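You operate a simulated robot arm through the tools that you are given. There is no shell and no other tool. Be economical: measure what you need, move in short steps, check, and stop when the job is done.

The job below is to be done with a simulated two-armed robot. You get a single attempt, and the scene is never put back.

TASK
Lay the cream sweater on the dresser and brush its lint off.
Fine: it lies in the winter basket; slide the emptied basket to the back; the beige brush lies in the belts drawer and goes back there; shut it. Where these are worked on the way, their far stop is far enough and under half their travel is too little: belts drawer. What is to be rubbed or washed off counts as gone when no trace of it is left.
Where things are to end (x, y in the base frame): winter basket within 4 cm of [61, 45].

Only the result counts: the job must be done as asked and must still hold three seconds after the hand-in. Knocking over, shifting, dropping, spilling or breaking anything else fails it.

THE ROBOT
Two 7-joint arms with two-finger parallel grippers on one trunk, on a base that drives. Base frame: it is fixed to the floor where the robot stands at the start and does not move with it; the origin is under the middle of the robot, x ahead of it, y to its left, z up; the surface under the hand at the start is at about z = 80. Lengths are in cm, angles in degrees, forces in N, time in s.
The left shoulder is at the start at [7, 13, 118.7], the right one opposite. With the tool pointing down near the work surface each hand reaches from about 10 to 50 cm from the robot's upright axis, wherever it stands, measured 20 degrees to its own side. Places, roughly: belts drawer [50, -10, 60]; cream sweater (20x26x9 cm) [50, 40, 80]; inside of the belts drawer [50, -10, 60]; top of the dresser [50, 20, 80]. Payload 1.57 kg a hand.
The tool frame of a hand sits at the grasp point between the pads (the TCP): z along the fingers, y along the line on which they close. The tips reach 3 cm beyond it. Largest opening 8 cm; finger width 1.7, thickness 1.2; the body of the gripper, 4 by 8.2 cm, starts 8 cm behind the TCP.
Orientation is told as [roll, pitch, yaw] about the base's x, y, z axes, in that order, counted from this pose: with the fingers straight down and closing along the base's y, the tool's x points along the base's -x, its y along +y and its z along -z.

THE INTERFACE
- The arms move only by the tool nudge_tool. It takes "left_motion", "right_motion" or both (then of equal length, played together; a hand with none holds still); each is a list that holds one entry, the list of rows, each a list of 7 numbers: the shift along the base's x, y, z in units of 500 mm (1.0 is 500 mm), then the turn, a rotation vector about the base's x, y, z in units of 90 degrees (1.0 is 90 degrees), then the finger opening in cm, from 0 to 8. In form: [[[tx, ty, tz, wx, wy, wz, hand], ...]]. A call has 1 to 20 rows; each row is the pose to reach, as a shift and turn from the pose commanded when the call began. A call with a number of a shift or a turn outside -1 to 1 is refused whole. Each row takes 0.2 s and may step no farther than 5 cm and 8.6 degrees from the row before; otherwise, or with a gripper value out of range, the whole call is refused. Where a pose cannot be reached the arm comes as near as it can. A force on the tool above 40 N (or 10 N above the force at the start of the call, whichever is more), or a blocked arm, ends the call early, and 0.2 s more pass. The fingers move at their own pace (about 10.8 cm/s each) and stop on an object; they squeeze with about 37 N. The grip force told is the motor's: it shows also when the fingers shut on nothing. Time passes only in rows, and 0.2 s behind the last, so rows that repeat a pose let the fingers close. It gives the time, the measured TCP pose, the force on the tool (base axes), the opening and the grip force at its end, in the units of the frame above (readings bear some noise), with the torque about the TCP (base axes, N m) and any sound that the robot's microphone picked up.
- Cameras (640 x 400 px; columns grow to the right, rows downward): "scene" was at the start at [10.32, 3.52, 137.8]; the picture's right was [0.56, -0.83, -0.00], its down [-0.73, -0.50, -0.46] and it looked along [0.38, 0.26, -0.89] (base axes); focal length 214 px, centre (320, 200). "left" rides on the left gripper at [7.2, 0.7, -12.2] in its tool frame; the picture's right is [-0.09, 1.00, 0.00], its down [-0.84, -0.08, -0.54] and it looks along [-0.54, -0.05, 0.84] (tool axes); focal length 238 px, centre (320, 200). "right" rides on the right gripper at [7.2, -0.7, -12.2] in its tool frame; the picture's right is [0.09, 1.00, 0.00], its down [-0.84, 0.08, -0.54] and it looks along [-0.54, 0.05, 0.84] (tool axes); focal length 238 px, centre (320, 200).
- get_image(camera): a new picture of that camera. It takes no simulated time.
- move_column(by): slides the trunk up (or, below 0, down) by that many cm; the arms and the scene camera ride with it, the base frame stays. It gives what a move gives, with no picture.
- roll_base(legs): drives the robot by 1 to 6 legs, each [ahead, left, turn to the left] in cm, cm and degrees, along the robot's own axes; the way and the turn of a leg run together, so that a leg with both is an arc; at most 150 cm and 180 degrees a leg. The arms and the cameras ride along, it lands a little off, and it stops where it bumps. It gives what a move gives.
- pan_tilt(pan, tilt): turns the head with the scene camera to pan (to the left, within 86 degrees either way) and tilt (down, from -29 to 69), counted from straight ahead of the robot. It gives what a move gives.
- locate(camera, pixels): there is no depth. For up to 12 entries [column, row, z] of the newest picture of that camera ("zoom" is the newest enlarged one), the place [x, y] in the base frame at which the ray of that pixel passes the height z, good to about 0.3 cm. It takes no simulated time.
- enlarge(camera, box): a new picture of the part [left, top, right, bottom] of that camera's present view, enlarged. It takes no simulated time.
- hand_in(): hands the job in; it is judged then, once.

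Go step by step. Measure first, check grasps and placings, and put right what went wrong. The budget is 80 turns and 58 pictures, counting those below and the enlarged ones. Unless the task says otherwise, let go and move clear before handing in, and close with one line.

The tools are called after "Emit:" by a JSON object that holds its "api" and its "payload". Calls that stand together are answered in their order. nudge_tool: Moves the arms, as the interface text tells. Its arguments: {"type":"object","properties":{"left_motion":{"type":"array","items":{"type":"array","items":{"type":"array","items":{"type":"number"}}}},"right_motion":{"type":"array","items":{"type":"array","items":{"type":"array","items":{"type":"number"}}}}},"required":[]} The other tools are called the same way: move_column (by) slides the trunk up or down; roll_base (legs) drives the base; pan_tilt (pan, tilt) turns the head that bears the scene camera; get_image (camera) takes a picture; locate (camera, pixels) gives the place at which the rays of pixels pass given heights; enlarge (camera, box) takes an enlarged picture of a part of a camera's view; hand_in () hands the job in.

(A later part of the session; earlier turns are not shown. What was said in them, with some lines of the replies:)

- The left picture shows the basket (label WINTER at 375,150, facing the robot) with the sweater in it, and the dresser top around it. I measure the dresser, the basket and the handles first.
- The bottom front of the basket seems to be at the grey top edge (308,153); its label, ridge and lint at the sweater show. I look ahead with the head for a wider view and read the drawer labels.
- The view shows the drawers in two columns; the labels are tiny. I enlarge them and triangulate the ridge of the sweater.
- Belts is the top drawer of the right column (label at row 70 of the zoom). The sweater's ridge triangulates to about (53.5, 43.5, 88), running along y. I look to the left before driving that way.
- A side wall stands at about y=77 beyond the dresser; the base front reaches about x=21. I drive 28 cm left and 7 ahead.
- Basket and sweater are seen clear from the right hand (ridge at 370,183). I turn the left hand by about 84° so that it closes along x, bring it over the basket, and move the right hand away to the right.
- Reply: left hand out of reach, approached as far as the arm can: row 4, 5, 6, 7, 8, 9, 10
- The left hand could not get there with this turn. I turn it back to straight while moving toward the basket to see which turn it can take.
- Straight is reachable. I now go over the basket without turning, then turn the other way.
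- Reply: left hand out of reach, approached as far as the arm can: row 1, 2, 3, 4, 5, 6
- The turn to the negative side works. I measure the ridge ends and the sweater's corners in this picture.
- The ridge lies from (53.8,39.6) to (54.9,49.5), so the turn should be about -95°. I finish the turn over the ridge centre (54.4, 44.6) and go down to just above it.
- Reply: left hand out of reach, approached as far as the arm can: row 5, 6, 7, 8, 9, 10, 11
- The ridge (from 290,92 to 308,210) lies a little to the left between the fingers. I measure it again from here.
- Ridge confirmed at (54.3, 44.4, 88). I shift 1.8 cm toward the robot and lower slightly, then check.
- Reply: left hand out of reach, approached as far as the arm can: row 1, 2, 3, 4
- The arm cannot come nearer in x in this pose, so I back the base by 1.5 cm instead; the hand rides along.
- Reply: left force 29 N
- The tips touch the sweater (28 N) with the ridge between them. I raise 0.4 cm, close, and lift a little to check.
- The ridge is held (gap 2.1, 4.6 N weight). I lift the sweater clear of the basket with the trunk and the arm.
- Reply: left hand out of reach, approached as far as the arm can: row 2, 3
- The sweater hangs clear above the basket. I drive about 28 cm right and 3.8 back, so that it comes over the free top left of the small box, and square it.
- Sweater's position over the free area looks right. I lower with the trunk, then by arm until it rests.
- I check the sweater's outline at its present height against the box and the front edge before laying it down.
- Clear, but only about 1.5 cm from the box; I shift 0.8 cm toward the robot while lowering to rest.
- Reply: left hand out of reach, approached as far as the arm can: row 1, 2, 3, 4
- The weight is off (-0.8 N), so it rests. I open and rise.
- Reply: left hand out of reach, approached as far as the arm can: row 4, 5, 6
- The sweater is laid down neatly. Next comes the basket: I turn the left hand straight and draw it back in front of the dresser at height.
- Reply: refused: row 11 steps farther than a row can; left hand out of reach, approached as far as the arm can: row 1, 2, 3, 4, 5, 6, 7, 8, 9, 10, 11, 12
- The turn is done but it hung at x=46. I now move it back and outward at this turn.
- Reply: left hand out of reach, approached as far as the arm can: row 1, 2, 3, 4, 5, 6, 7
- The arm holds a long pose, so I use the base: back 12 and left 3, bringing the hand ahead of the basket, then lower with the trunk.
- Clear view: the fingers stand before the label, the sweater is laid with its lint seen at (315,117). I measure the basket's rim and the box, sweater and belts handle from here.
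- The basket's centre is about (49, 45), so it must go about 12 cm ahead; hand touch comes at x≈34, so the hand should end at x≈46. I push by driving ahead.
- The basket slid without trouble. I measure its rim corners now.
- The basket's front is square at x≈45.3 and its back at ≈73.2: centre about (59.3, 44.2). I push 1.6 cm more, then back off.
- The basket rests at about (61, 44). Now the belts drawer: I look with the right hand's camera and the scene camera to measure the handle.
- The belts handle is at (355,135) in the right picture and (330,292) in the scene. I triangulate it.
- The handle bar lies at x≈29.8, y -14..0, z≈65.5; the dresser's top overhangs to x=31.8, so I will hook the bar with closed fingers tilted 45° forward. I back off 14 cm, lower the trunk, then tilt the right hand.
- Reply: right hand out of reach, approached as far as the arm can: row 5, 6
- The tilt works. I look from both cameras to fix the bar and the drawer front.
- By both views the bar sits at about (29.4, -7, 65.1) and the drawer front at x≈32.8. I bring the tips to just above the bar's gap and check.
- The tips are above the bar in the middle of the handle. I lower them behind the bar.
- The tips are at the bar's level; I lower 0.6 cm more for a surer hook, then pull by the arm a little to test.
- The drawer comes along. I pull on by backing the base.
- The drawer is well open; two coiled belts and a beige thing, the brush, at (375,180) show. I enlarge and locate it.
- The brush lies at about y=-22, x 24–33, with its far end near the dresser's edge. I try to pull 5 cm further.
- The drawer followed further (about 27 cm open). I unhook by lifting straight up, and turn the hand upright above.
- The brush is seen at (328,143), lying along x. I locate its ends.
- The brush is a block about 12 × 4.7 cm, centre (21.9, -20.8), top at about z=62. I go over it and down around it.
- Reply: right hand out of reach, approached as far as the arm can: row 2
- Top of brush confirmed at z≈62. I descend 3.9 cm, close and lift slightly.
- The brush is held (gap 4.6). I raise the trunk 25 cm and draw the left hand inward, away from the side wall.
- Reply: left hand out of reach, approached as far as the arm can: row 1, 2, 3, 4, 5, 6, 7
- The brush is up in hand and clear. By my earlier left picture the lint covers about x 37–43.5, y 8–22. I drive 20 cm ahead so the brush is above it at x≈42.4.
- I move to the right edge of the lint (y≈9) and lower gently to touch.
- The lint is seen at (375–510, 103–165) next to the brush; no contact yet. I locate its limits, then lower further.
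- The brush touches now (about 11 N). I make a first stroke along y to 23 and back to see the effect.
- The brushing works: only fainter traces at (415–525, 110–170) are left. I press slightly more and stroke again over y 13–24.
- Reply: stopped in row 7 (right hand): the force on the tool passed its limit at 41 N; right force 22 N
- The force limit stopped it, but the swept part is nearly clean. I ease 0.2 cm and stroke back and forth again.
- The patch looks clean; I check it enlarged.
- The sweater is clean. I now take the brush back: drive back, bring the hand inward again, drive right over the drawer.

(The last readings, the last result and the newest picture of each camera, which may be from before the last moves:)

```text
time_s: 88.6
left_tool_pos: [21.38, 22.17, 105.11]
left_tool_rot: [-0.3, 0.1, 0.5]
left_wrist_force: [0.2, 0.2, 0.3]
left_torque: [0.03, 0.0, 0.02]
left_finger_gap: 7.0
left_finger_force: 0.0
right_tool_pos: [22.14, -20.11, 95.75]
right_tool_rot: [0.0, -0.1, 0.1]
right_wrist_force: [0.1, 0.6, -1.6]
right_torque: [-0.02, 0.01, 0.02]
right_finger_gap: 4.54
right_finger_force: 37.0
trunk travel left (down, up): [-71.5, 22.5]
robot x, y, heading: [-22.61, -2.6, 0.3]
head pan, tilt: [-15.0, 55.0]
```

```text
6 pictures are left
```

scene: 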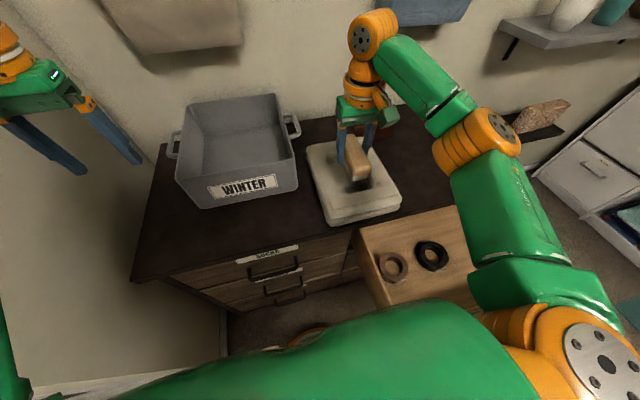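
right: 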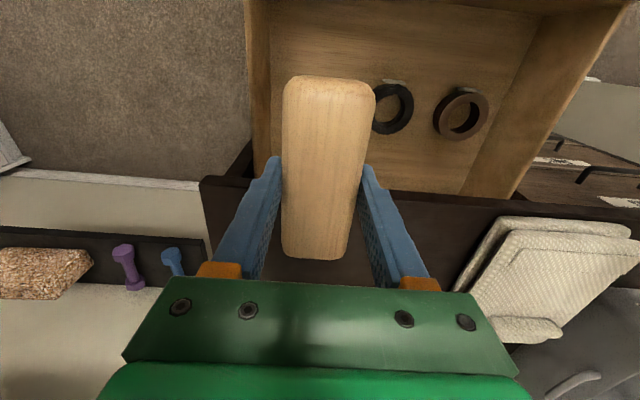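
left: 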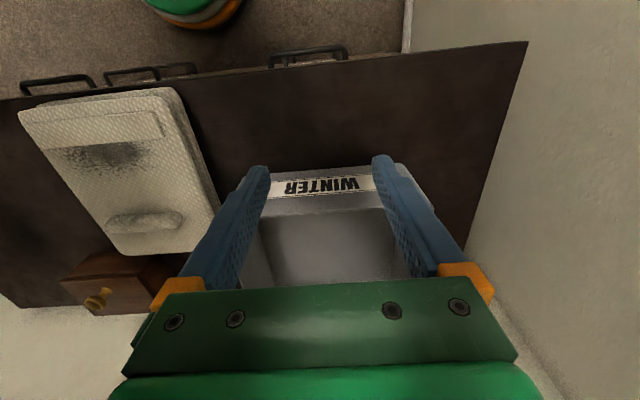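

The drawer still stands open below. I check from the belts' places that it has not moved, while lowering the trunk 25 cm with the left hand out in the free space.

Emit:
{"api": "locate", "payload": {"camera": "right", "pixels": [[460, 113, 60], [392, 108, 60], [268, 150, 70], [270, 190, 70]]}}

Emit:
{"api": "move_column", "payload": {"by": -25}}

Emit:
{"api": "get_image", "payload": {"camera": "right"}}

```text
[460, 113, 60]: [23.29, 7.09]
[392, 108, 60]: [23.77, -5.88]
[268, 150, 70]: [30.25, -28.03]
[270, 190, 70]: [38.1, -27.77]
```

```text
time_s: 91.2
left_tool_pos: [21.34, 21.98, 80.06]
left_tool_rot: [-0.2, 0.1, 0.6]
left_wrist_force: [0.2, 0.3, 0.1]
left_torque: [-0.03, 0.01, -0.02]
left_finger_gap: 7.01
left_finger_force: 0.1
right_tool_pos: [22.18, -20.27, 70.62]
right_tool_rot: [0.1, -0.1, 0.1]
right_wrist_force: [0.3, -0.8, -1.4]
right_torque: [-0.01, 0.01, 0.01]
right_finger_gap: 4.56
right_finger_force: 37.0
trunk travel left (down, up): [-46.5, 47.5]
robot x, y, heading: [-22.94, -2.69, 0.3]
head pan, tilt: [-15.0, 55.0]
```

```text
5 pictures are left
```

right: 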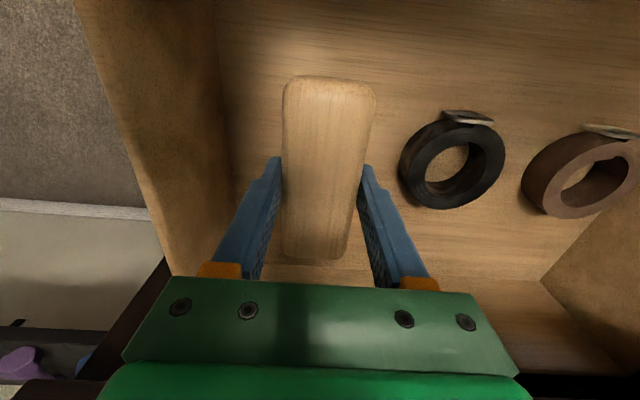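

Same picture as when I lifted it. I shift 0.6 cm right, set it down, release and rise out of the drawer.

Emit:
{"api": "nudge_tool", "payload": {"right_motion": [[[0, -0.012, -0.05, 0, 0, 0, 0], [0, -0.012, -0.1, 0, 0, 0, 0], [0, -0.012, -0.14, 0, 0, 0, 0], [0, -0.012, -0.15, 0, 0, 0, 0], [0, -0.012, -0.15, 0, 0, 0, 5], [0, -0.012, -0.15, 0, 0, 0, 8], [0, -0.012, -0.15, 0, 0, 0, 8], [0, -0.012, -0.06, 0, 0, 0, 8], [0, -0.012, 0.03, 0, 0, 0, 8], [0, -0.012, 0.12, 0, 0, 0, 8], [0, -0.012, 0.21, 0, 0, 0, 8], [0, -0.012, 0.3, 0, 0, 0, 8]]]}}

Emit:
{"api": "get_image", "payload": {"camera": "right"}}

```text
time_s: 93.8
left_tool_pos: [21.28, 22.05, 80.12]
left_tool_rot: [-0.2, 0.1, 0.5]
left_wrist_force: [-0.5, 0.3, 0.5]
left_torque: [0.01, -0.02, -0.01]
left_finger_gap: 6.99
left_finger_force: 0.2
right_tool_pos: [19.4, -19.42, 84.49]
right_tool_rot: [0.1, -0.4, 0.3]
right_wrist_force: [-0.3, -0.3, 1.0]
right_torque: [-0.03, -0.04, 0.01]
right_finger_gap: 7.99
right_finger_force: 0.0
right hand out of reach, approached as far as the arm can: row 11, 12
trunk travel left (down, up): [-46.5, 47.5]
robot x, y, heading: [-22.85, -2.51, 0.1]
head pan, tilt: [-15.0, 55.0]
```

```text
4 pictures are left
```

right: 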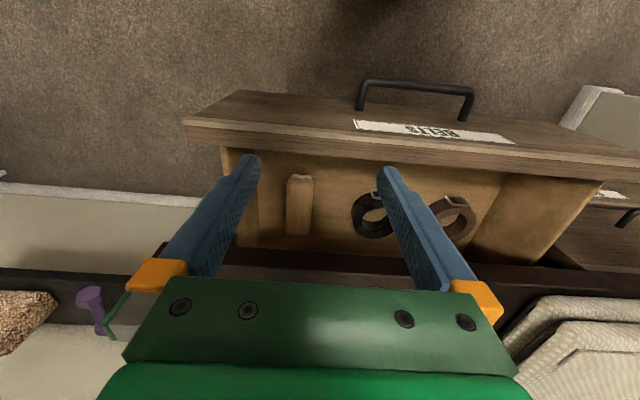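

The brush lies in the drawer at (300,205). The drawer seems to have slid in partway; I measure where its front is now.

Emit:
{"api": "locate", "payload": {"camera": "right", "pixels": [[190, 135, 75], [430, 150, 75], [410, 85, 65], [300, 205, 61], [360, 82, 65], [470, 90, 65], [222, 150, 75]]}}

Emit:
{"api": "get_image", "payload": {"camera": "scene"}}

```text
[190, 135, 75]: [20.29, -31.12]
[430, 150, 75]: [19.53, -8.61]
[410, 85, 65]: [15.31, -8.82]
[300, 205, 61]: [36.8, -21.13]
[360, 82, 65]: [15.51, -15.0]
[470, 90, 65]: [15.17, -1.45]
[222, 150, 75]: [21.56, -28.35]
```

```text
3 pictures are left
```

scene: 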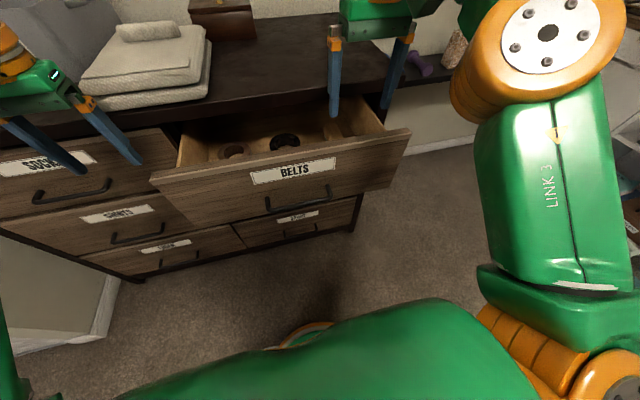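

The drawer front is at about x=19.5 and its bar at 15.3; brush safe inside. I back 13 cm, then lower the right hand with closed fingers before the bar, and raise the left hand.

Emit:
{"api": "roll_base", "payload": {"legs": [[-13, 0, 0]]}}

Emit:
{"api": "nudge_tool", "payload": {"right_motion": [[[0, 0.06, -0.02, 0, 0, 0, 6], [0, 0.12, -0.06, 0, 0, 0, 4], [0, 0.18, -0.12, 0, 0, 0, 2], [0, 0.24, -0.18, 0, 0, 0, 0], [0, 0.24, -0.25, 0, 0, 0, 0], [0, 0.24, -0.31, 0, 0, 0, 0], [0, 0.24, -0.37, 0, 0, 0, 0], [0, 0.24, -0.37, 0, 0, 0, 0]]], "left_motion": [[[0, 0, 0.03, 0, 0, 0, 7], [0, 0, 0.06, 0, 0, 0, 7], [0, 0, 0.09, 0, 0, 0, 7], [0, 0, 0.12, 0, 0, 0, 7], [0, 0, 0.15, 0, 0, 0, 7], [0, 0, 0.18, 0, 0, 0, 7], [0, 0, 0.2, 0, 0, 0, 7], [0, 0, 0.2, 0, 0, 0, 7]]]}}

```text
time_s: 95.1
left_tool_pos: [8.26, 22.07, 80.06]
left_tool_rot: [-0.2, 0.1, 0.7]
left_wrist_force: [0.0, 0.4, 0.8]
left_torque: [-0.02, -0.01, -0.01]
left_finger_gap: 6.98
left_finger_force: 0.1
right_tool_pos: [6.64, -19.39, 84.38]
right_tool_rot: [0.0, -0.3, 0.3]
right_wrist_force: [-1.1, -0.2, -0.3]
right_torque: [0.02, 0.0, 0.06]
right_finger_gap: 7.97
right_finger_force: 0.1
trunk travel left (down, up): [-46.5, 47.5]
robot x, y, heading: [-35.91, -2.53, 0.4]
head pan, tilt: [-15.0, 55.0]
```

```text
time_s: 96.9
left_tool_pos: [3.69, 21.75, 87.35]
left_tool_rot: [-0.3, 0.0, 0.7]
left_wrist_force: [0.8, 0.5, 0.4]
left_torque: [-0.02, 0.01, 0.01]
left_finger_gap: 7.0
left_finger_force: 0.1
left hand out of reach, approached as far as the arm can: row 1, 2, 3, 4, 5, 6, 7, 8
right_tool_pos: [6.6, -7.26, 65.67]
right_tool_rot: [0.0, -0.1, 0.1]
right_wrist_force: [1.6, 0.0, -0.1]
right_torque: [-0.03, 0.01, 0.01]
right_finger_gap: 0.0
right_finger_force: 21.7
trunk travel left (down, up): [-46.5, 47.5]
robot x, y, heading: [-35.84, -2.78, 0.4]
head pan, tilt: [-15.0, 55.0]
```

The right fingers stand before the bar at z≈65.7. I push by driving ahead, most of the way first.

Emit:
{"api": "roll_base", "payload": {"legs": [[12, 0, 0], [7.5, 0, 0]]}}

Emit:
{"api": "roll_base", "payload": {"legs": [[1.5, 0, 0]]}}

```text
time_s: 98.8
left_tool_pos: [23.45, 21.88, 87.34]
left_tool_rot: [-0.2, 0.1, 0.7]
left_wrist_force: [0.4, 0.6, 0.4]
left_torque: [0.04, 0.01, -0.04]
left_finger_gap: 7.04
left_finger_force: 0.1
right_tool_pos: [26.24, -6.93, 65.72]
right_tool_rot: [0.1, -0.2, 0.5]
right_wrist_force: [-0.1, 0.5, 0.6]
right_torque: [0.02, -0.05, -0.03]
right_finger_gap: 0.0
right_finger_force: 21.5
trunk travel left (down, up): [-46.5, 47.5]
robot x, y, heading: [-16.53, -2.43, 0.6]
head pan, tilt: [-15.0, 55.0]
```

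```text
time_s: 99.5
left_tool_pos: [24.85, 22.05, 87.33]
left_tool_rot: [-0.1, 0.1, 0.8]
left_wrist_force: [0.4, -0.2, 0.0]
left_torque: [-0.01, 0.05, -0.01]
left_finger_gap: 7.02
left_finger_force: 0.0
right_tool_pos: [27.81, -6.96, 65.67]
right_tool_rot: [0.0, -0.3, 0.5]
right_wrist_force: [-0.3, 0.2, 0.2]
right_torque: [-0.01, -0.01, 0.02]
right_finger_gap: 0.0
right_finger_force: 20.8
trunk travel left (down, up): [-46.5, 47.5]
robot x, y, heading: [-14.51, -2.33, 0.4]
head pan, tilt: [-15.0, 55.0]
```

No stop felt yet; I push on in small arm steps until the force shows the drawer at its stop.

Emit:
{"api": "nudge_tool", "payload": {"right_motion": [[[0.006, 0, 0, 0, 0, 0, 0], [0.012, 0, 0, 0, 0, 0, 0], [0.018, 0, 0, 0, 0, 0, 0], [0.024, 0, 0, 0, 0, 0, 0], [0.03, 0, 0, 0, 0, 0, 0]]]}}

Emit:
{"api": "get_image", "payload": {"camera": "right"}}

```text
time_s: 100.2
left_tool_pos: [24.42, 21.85, 87.64]
left_tool_rot: [-0.2, -0.3, 0.7]
left_wrist_force: [0.4, -0.3, 0.2]
left_torque: [0.0, -0.03, -0.02]
left_finger_gap: 6.99
left_finger_force: 0.0
right_tool_pos: [27.97, -6.91, 65.69]
right_tool_rot: [-0.2, -0.3, 0.5]
right_wrist_force: [-16.6, -1.5, -0.5]
right_torque: [0.2, -2.01, -0.35]
right_finger_gap: 0.0
right_finger_force: 21.5
trunk travel left (down, up): [-46.5, 47.5]
robot x, y, heading: [-14.34, -3.04, 0.5]
head pan, tilt: [-15.0, 55.0]
stopped in row 3 (right hand): the force on the tool passed its limit at 42 N (the readings are from after the stop); the commanded pose is now the measured one
```

```text
2 pictures are left
```

right: 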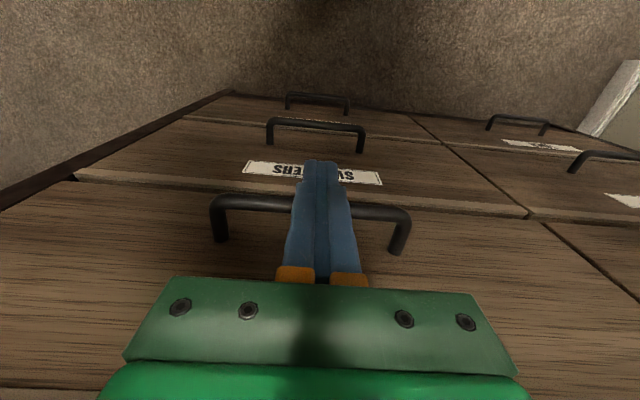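

A hard stop (42 N) and the front is flush with its neighbours: the drawer is shut. I back away and take a last look.

Emit:
{"api": "roll_base", "payload": {"legs": [[-18, 0, 0]]}}

Emit:
{"api": "pan_tilt", "payload": {"pan": 12, "tilt": 35}}

Emit:
{"api": "get_image", "payload": {"camera": "scene"}}

```text
time_s: 101.8
left_tool_pos: [6.45, 21.79, 87.29]
left_tool_rot: [-0.1, 0.0, 0.9]
left_wrist_force: [-0.2, -0.4, 0.1]
left_torque: [0.03, 0.01, -0.03]
left_finger_gap: 7.01
left_finger_force: 0.0
right_tool_pos: [10.05, -7.21, 65.73]
right_tool_rot: [-0.1, 0.2, 0.5]
right_wrist_force: [-0.2, 0.0, 0.1]
right_torque: [-0.01, -0.05, 0.0]
right_finger_gap: 0.0
right_finger_force: 21.4
trunk travel left (down, up): [-46.5, 47.5]
robot x, y, heading: [-33.07, -2.7, 0.3]
head pan, tilt: [-15.0, 55.0]
```

```text
time_s: 102.7
left_tool_pos: [6.47, 21.79, 87.34]
left_tool_rot: [-0.1, 0.0, 0.8]
left_wrist_force: [0.7, 0.1, 0.3]
left_torque: [0.01, 0.01, -0.01]
left_finger_gap: 7.0
left_finger_force: 0.1
right_tool_pos: [10.08, -7.11, 65.64]
right_tool_rot: [-0.1, 0.1, 0.5]
right_wrist_force: [-0.4, 0.0, 0.7]
right_torque: [0.0, 0.01, 0.0]
right_finger_gap: 0.0
right_finger_force: 21.3
trunk travel left (down, up): [-46.5, 47.5]
robot x, y, heading: [-32.81, -2.54, 0.5]
head pan, tilt: [12.0, 35.0]
```

```text
1 pictures are left
```

scene: 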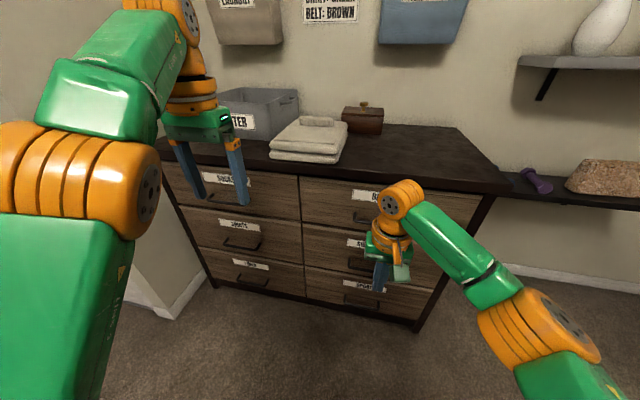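

The last picture shows the sweater clean on the dresser at (308,140), the basket at the back, and all drawers shut. Both hands are empty and clear, so I hand in.

Emit:
{"api": "hand_in", "payload": {}}

```text
The job is handed in.
```

I handed the job in with everything done as far as I could see. The cream sweater lies on the dresser with no lint visible, and the emptied winter basket sits at about [61, 44]. The beige brush is back in the belts drawer, and the drawer is shut. One thing I didn't intend: after I put the brush back, the drawer slid about 13 cm inward before I pushed it closed.
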